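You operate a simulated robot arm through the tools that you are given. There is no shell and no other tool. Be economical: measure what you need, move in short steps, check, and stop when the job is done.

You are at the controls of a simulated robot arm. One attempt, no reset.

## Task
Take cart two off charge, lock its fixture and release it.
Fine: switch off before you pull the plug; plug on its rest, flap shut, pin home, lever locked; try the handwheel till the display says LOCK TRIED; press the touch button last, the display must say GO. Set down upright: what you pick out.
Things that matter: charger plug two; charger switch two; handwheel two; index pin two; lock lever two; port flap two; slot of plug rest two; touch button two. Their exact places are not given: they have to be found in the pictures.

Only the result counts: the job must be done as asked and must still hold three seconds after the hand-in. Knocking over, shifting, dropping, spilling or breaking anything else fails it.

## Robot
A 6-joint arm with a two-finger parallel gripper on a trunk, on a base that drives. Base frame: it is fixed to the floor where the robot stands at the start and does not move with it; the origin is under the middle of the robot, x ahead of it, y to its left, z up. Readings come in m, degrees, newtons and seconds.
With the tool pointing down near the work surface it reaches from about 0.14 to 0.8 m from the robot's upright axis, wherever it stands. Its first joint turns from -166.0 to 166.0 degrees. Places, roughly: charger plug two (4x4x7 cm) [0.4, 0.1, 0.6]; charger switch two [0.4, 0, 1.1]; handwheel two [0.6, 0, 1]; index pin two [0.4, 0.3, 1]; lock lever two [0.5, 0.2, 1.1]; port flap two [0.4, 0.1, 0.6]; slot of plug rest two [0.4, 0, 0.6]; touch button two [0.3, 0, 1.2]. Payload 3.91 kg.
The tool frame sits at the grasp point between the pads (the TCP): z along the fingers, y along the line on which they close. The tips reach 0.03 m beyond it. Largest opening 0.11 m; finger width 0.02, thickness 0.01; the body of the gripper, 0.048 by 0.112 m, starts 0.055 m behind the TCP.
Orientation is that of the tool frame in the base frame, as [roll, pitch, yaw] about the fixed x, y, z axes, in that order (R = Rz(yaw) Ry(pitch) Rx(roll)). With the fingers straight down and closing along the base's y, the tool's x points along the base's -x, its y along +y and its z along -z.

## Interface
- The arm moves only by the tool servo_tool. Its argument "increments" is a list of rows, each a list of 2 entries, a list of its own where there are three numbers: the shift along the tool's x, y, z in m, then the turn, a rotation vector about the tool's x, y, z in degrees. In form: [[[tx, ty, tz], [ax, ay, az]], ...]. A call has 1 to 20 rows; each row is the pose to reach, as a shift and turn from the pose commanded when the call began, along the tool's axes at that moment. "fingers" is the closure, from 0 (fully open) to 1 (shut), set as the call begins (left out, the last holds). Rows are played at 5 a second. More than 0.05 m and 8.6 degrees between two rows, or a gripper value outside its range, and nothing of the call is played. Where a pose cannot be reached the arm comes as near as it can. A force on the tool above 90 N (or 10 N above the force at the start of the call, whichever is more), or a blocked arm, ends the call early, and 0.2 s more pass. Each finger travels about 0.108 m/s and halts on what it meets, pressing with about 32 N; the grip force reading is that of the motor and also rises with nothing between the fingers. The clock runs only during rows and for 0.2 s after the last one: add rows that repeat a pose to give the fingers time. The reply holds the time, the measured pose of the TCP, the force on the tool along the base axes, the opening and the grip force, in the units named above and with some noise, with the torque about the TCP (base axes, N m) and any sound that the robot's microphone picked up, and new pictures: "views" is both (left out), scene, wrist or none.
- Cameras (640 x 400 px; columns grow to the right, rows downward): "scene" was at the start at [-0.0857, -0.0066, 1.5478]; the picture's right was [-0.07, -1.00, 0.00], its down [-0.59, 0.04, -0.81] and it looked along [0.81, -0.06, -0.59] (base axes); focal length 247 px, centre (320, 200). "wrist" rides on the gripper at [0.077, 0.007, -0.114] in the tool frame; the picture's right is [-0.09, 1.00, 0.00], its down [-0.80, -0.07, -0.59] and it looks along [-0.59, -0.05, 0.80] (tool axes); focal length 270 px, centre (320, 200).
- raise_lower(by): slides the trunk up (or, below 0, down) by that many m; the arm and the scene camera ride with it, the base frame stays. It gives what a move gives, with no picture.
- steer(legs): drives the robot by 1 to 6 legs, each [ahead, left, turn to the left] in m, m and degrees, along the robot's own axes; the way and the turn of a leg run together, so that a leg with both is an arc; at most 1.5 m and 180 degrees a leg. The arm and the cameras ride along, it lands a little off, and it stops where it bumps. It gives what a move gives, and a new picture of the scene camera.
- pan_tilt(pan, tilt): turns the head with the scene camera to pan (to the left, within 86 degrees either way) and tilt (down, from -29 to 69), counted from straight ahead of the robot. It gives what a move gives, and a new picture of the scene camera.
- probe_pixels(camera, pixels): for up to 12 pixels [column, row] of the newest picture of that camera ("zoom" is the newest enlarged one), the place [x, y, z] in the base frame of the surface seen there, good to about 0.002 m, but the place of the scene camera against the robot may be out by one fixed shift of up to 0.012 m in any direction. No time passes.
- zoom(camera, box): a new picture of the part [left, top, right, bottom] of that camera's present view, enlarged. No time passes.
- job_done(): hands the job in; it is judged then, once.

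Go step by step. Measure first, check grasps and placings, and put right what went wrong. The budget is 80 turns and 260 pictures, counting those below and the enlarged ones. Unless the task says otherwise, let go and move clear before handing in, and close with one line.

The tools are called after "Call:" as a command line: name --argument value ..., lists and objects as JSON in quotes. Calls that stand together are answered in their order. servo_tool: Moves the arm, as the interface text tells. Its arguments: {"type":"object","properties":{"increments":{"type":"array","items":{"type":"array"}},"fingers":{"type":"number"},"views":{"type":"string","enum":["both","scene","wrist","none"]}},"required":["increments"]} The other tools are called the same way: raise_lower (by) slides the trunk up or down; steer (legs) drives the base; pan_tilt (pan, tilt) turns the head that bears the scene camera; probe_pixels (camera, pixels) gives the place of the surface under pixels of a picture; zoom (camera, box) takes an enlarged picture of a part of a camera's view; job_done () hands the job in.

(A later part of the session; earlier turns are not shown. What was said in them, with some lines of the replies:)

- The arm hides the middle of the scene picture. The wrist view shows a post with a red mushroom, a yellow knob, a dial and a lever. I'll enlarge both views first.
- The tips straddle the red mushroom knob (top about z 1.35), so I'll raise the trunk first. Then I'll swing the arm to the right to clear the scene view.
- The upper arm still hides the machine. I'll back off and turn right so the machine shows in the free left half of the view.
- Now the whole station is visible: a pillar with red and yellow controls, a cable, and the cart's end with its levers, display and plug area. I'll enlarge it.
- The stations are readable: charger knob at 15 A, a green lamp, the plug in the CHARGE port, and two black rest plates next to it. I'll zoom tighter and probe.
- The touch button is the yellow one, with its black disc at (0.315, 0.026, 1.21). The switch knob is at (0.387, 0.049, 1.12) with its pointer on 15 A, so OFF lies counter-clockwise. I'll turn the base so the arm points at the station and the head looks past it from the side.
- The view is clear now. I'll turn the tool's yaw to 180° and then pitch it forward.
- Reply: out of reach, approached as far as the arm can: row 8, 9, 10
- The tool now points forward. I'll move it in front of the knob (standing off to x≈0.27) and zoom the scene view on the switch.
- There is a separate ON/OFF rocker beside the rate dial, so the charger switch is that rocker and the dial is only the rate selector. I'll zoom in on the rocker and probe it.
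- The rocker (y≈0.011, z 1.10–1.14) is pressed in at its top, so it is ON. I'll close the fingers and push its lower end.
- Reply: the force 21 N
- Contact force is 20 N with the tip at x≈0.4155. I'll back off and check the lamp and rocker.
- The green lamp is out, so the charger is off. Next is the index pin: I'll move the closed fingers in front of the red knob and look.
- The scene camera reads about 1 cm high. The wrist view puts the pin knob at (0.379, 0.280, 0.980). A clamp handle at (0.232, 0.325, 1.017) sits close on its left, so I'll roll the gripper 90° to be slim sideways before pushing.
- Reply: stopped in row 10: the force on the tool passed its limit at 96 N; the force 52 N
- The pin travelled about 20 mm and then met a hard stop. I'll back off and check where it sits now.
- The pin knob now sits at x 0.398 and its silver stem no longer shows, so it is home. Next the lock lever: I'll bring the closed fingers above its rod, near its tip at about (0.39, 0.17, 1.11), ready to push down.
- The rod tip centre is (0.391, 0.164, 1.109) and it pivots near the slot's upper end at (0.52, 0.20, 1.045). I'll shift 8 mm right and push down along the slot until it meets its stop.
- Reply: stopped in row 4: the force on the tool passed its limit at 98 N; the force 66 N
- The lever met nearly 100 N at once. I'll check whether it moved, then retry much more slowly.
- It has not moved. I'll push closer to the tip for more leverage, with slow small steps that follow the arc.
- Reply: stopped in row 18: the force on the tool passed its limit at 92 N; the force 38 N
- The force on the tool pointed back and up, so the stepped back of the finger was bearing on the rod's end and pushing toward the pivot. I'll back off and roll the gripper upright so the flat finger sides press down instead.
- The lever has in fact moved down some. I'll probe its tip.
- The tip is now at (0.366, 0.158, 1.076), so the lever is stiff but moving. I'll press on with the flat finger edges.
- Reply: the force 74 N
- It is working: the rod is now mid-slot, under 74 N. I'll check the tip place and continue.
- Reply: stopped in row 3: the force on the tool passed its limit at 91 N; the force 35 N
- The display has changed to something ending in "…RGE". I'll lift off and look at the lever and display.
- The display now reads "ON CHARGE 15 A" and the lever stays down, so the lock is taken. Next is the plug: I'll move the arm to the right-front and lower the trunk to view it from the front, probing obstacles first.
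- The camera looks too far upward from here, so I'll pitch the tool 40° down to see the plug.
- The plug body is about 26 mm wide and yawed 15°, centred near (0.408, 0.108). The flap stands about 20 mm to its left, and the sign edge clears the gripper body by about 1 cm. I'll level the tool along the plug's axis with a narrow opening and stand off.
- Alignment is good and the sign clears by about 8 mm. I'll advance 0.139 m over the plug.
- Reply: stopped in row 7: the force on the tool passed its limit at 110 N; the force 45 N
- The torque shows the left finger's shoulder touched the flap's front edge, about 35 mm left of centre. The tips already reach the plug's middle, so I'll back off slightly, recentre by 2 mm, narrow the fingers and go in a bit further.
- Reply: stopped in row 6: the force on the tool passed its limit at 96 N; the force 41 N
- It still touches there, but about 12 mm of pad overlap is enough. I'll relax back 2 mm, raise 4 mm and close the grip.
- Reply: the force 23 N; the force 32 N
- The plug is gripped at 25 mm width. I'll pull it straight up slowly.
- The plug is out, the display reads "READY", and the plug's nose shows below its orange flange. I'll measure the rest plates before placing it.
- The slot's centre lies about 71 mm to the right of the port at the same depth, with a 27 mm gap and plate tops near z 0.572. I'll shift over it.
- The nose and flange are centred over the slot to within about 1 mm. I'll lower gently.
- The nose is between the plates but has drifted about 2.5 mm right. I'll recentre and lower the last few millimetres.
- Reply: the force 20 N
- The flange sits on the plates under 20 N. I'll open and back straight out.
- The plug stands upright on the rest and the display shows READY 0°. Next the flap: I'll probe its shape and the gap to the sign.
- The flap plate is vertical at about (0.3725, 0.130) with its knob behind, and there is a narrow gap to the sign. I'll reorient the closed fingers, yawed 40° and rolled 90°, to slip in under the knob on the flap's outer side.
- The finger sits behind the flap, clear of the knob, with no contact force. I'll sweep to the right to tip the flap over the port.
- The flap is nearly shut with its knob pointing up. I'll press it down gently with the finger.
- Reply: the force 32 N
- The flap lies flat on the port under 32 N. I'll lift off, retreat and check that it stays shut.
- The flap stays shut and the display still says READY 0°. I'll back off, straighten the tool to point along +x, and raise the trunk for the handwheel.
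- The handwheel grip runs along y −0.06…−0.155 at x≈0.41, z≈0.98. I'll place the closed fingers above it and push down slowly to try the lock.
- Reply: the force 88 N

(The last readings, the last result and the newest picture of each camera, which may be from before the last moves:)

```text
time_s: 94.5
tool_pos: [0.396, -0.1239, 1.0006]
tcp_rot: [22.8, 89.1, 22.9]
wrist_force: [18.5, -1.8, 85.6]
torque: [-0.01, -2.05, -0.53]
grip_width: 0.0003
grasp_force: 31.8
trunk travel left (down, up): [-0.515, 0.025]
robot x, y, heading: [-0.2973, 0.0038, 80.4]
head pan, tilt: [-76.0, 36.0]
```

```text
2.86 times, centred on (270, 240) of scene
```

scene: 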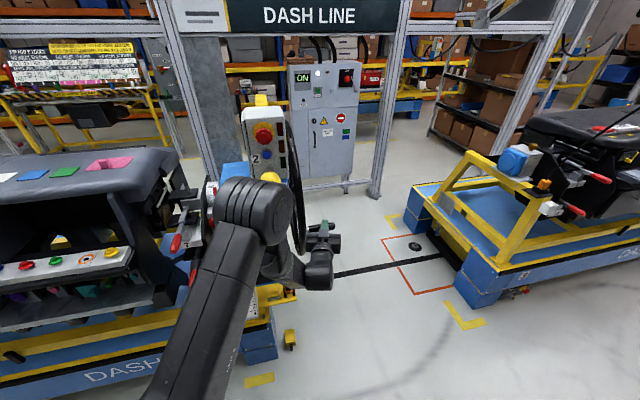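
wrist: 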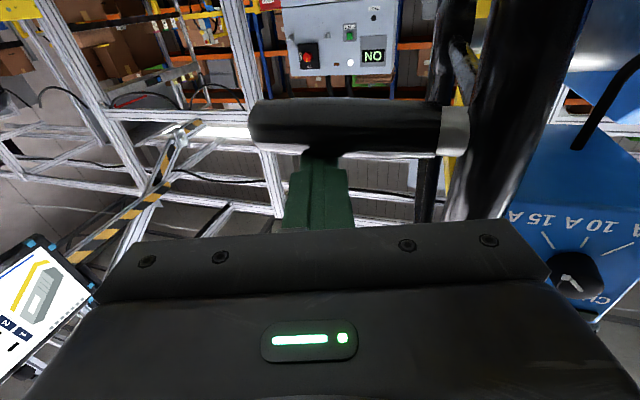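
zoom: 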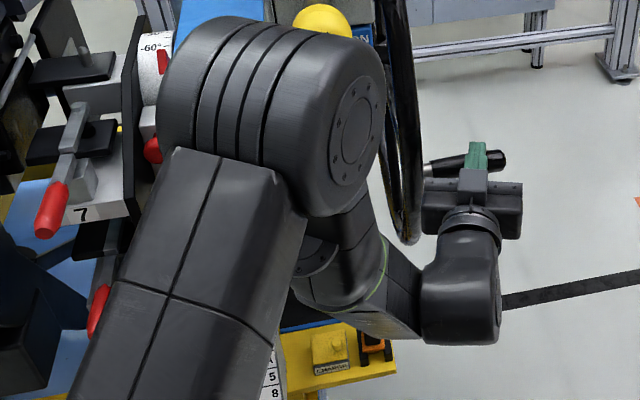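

The wheel holds at 86 N. I'll lift off and move aside to read the display.

Call:
servo_tool --increments '[[[-0.04, 0, 0], [0, 0, 0]], [[-0.05, 0, -0.04], [0, 0, 0]], [[-0.05, 0, -0.08], [0, 0, 0]], [[-0.05, -0.03, -0.12], [0, 0, 0]], [[-0.05, -0.07, -0.14], [0, 0, 0]], [[-0.05, -0.11, -0.14], [0, 0, 0]], [[-0.05, -0.15, -0.14], [0, 0, 0]]]' --views "both"

Call:
zoom --camera "scene" --box '[190, 230, 290, 330]'

```text
time_s: 96.1
tool_pos: [0.2572, -0.2775, 1.0324]
tcp_rot: [157.1, 87.9, 157.1]
wrist_force: [0.2, 0.2, 0.5]
torque: [-0.02, -0.02, 0.01]
grip_width: 0.0
grasp_force: 32.4
trunk travel left (down, up): [-0.515, 0.025]
robot x, y, heading: [-0.2977, 0.0037, 80.2]
head pan, tilt: [-76.0, 36.0]
```

scene: 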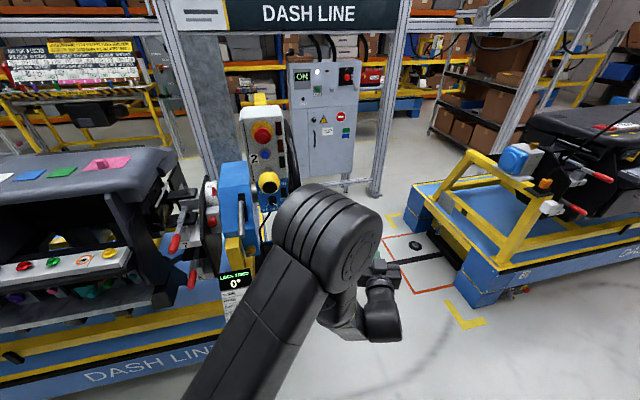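
wrist: 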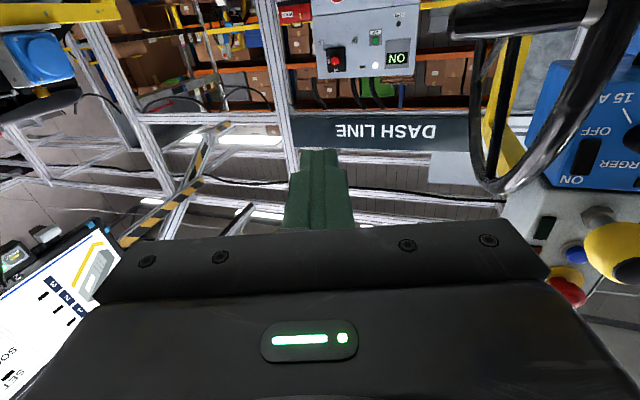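

```text
4.00 times, centred on (240, 280) of scene
```

zoom: 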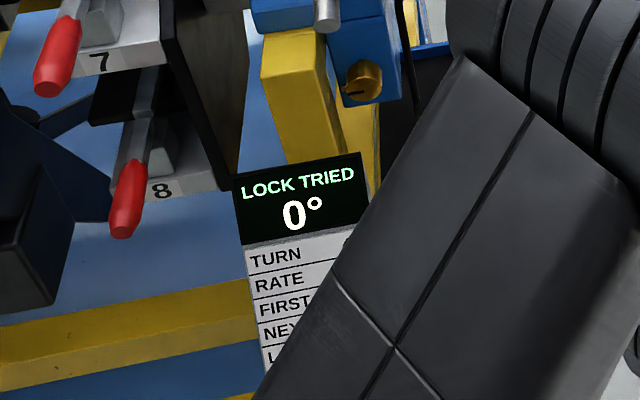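

The display says LOCK TRIED. Now I'll move in front of the yellow touch button and measure its black disc.

Call:
servo_tool --increments '[[[-0.03, 0.02, -0.03], [0, 0, 0]], [[-0.06, 0.05, -0.06], [0, 0, 0]], [[-0.09, 0.09, -0.07], [0, 0, 0]], [[-0.11, 0.13, -0.08], [0, 0, 0]], [[-0.13, 0.17, -0.08], [0, 0, 0]], [[-0.15, 0.21, -0.08], [0, 0, 0]], [[-0.165, 0.25, -0.08], [0, 0, 0]], [[-0.17, 0.28, -0.08], [0, 0, 0]], [[-0.17, 0.295, -0.08], [0, 0, 0]], [[-0.17, 0.295, -0.08], [0, 0, 0]]]' --views "wrist"

Call:
zoom --camera "wrist" --box '[240, 40, 420, 180]'

```text
refused: row 2 steps farther than a row can; nothing moved
```

```text
2.86 times, centred on (330, 110) of wrist
```

zoom: 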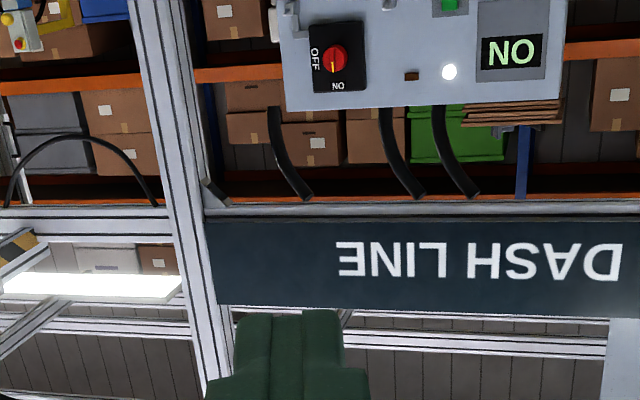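

A step was too long, so I'll use smaller ones.

Call:
servo_tool --increments '[[[-0.025, 0.0, -0.025], [0, 0, 0]], [[-0.05, 0.01, -0.05], [0, 0, 0]], [[-0.075, 0.03, -0.07], [0, 0, 0]], [[-0.1, 0.06, -0.08], [0, 0, 0]], [[-0.12, 0.095, -0.08], [0, 0, 0]], [[-0.135, 0.13, -0.08], [0, 0, 0]], [[-0.15, 0.165, -0.08], [0, 0, 0]], [[-0.16, 0.2, -0.08], [0, 0, 0]], [[-0.17, 0.24, -0.08], [0, 0, 0]], [[-0.17, 0.27, -0.08], [0, 0, 0]], [[-0.17, 0.295, -0.08], [0, 0, 0]], [[-0.17, 0.295, -0.08], [0, 0, 0]]]' --views "wrist"

Call:
zoom --camera "wrist" --box '[240, 40, 420, 180]'

```text
time_s: 98.7
tool_pos: [0.1837, 0.0193, 1.2105]
tcp_rot: [157.8, 87.8, 157.8]
wrist_force: [-0.4, 0.5, -0.7]
torque: [-0.03, -0.01, 0.02]
grip_width: 0.0
grasp_force: 32.1
trunk travel left (down, up): [-0.515, 0.025]
robot x, y, heading: [-0.2968, 0.0034, 80.4]
head pan, tilt: [-76.0, 36.0]
```

wrist: 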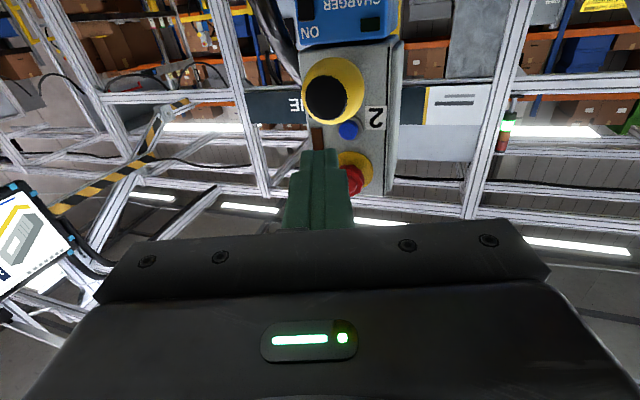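

```text
2.86 times, centred on (330, 110) of wrist
```

zoom: 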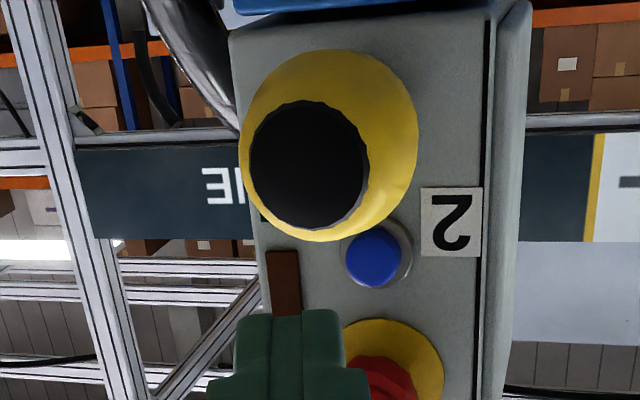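

Call:
probe_pixels --camera "zoom" --pixels '[[308, 165], [265, 165], [350, 165], [308, 120], [308, 212], [400, 150], [378, 255], [390, 370]]'

```text
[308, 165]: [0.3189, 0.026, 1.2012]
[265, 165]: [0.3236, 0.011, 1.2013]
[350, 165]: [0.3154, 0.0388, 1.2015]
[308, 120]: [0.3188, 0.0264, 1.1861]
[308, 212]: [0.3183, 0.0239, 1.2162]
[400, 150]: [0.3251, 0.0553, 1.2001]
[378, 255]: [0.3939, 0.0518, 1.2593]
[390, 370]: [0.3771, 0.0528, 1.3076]
```

The disc centre is (0.319, 0.025, 1.2015). I'll touch it gently and hold.

Call:
servo_tool --increments '[[[0.009, 0.006, 0.04], [0, 0, 0]], [[0.009, 0.006, 0.075], [0, 0, 0]], [[0.009, 0.006, 0.095], [0, 0, 0]], [[0.009, 0.006, 0.102], [0, 0, 0]], [[0.009, 0.006, 0.106], [0, 0, 0]], [[0.009, 0.006, 0.109], [0, 0, 0]], [[0.009, 0.006, 0.111], [0, 0, 0]], [[0.009, 0.006, 0.111], [0, 0, 0]], [[0.009, 0.006, 0.111], [0, 0, 0]], [[0.009, 0.006, 0.111], [0, 0, 0]], [[0.009, 0.006, 0.111], [0, 0, 0]], [[0.009, 0.006, 0.111], [0, 0, 0]]]' --views "both"

Call:
zoom --camera "scene" --box '[190, 200, 310, 330]'

```text
time_s: 101.3
tool_pos: [0.2928, 0.0242, 1.1962]
tcp_rot: [158.1, 87.8, 158.0]
wrist_force: [-3.1, -0.7, -0.2]
torque: [0.01, -0.01, 0.03]
grip_width: 0.0003
grasp_force: 32.0
trunk travel left (down, up): [-0.515, 0.025]
robot x, y, heading: [-0.3017, 0.0065, 80.3]
head pan, tilt: [-76.0, 36.0]
heard: click
```

scene: 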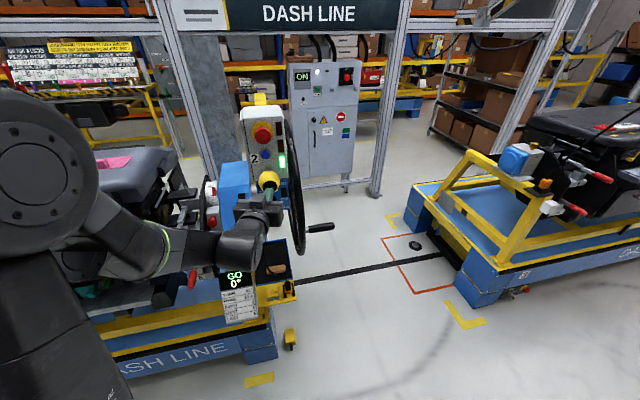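
wrist: 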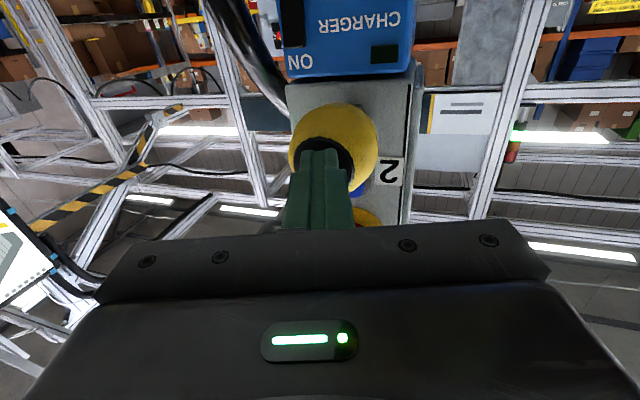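

```text
3.08 times, centred on (250, 265) of scene
```

zoom: 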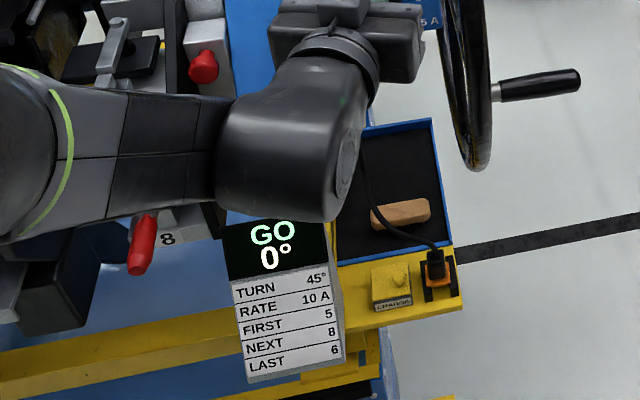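

There was a click and the display says GO. I'll retreat straight back and do a last check.

Call:
servo_tool --increments '[[[0, 0, -0.03], [0, 0, 0]], [[0, 0, -0.07], [0, 0, 0]], [[0, 0, -0.11], [0, 0, 0]], [[0, -0.02, -0.14], [0, 0, 0]], [[0, -0.05, -0.16], [0, 0, 0]], [[0, -0.09, -0.17], [0, 0, 0]], [[0, -0.13, -0.17], [0, 0, 0]], [[0, -0.17, -0.17], [0, 0, 0]]]' --views "scene"

Call:
zoom --camera "scene" --box '[190, 180, 310, 310]'

```text
time_s: 103.1
tool_pos: [0.1211, -0.1456, 1.2028]
tcp_rot: [157.6, 87.7, 157.5]
wrist_force: [0.0, 0.5, 0.1]
torque: [-0.02, -0.01, -0.01]
grip_width: 0.0
grasp_force: 31.9
trunk travel left (down, up): [-0.515, 0.025]
robot x, y, heading: [-0.2991, 0.0017, 80.5]
head pan, tilt: [-76.0, 36.0]
```

scene: 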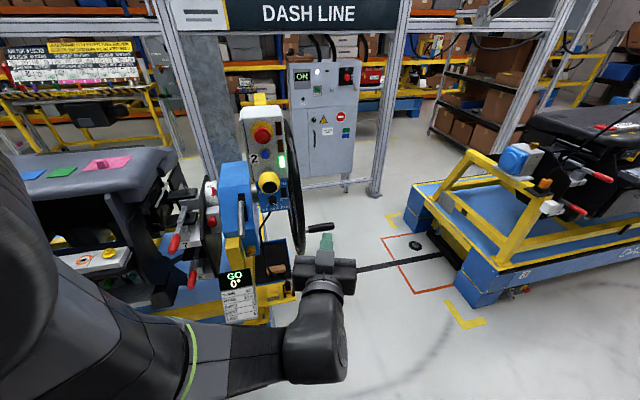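

```text
3.08 times, centred on (250, 245) of scene
```

zoom: 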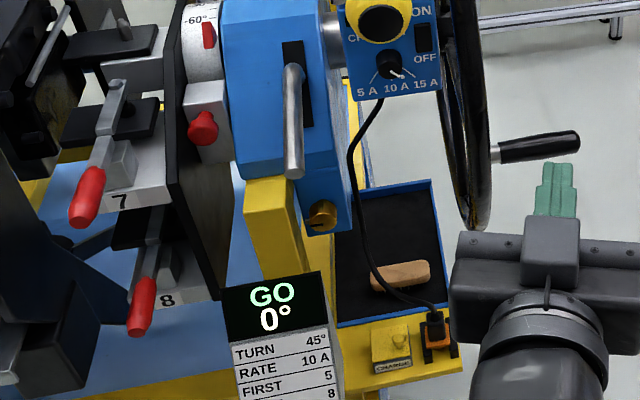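

The display shows GO, the flap is shut, the plug stands on its rest, the pin and lever are home, and the arm is clear. I'm handing in.

Call:
job_done

```text
The job is handed in.
```

Cart two is off charge, its fixture is locked and the lock has been tried, and it is released: the display showed GO, and the arm was clear when I handed in.
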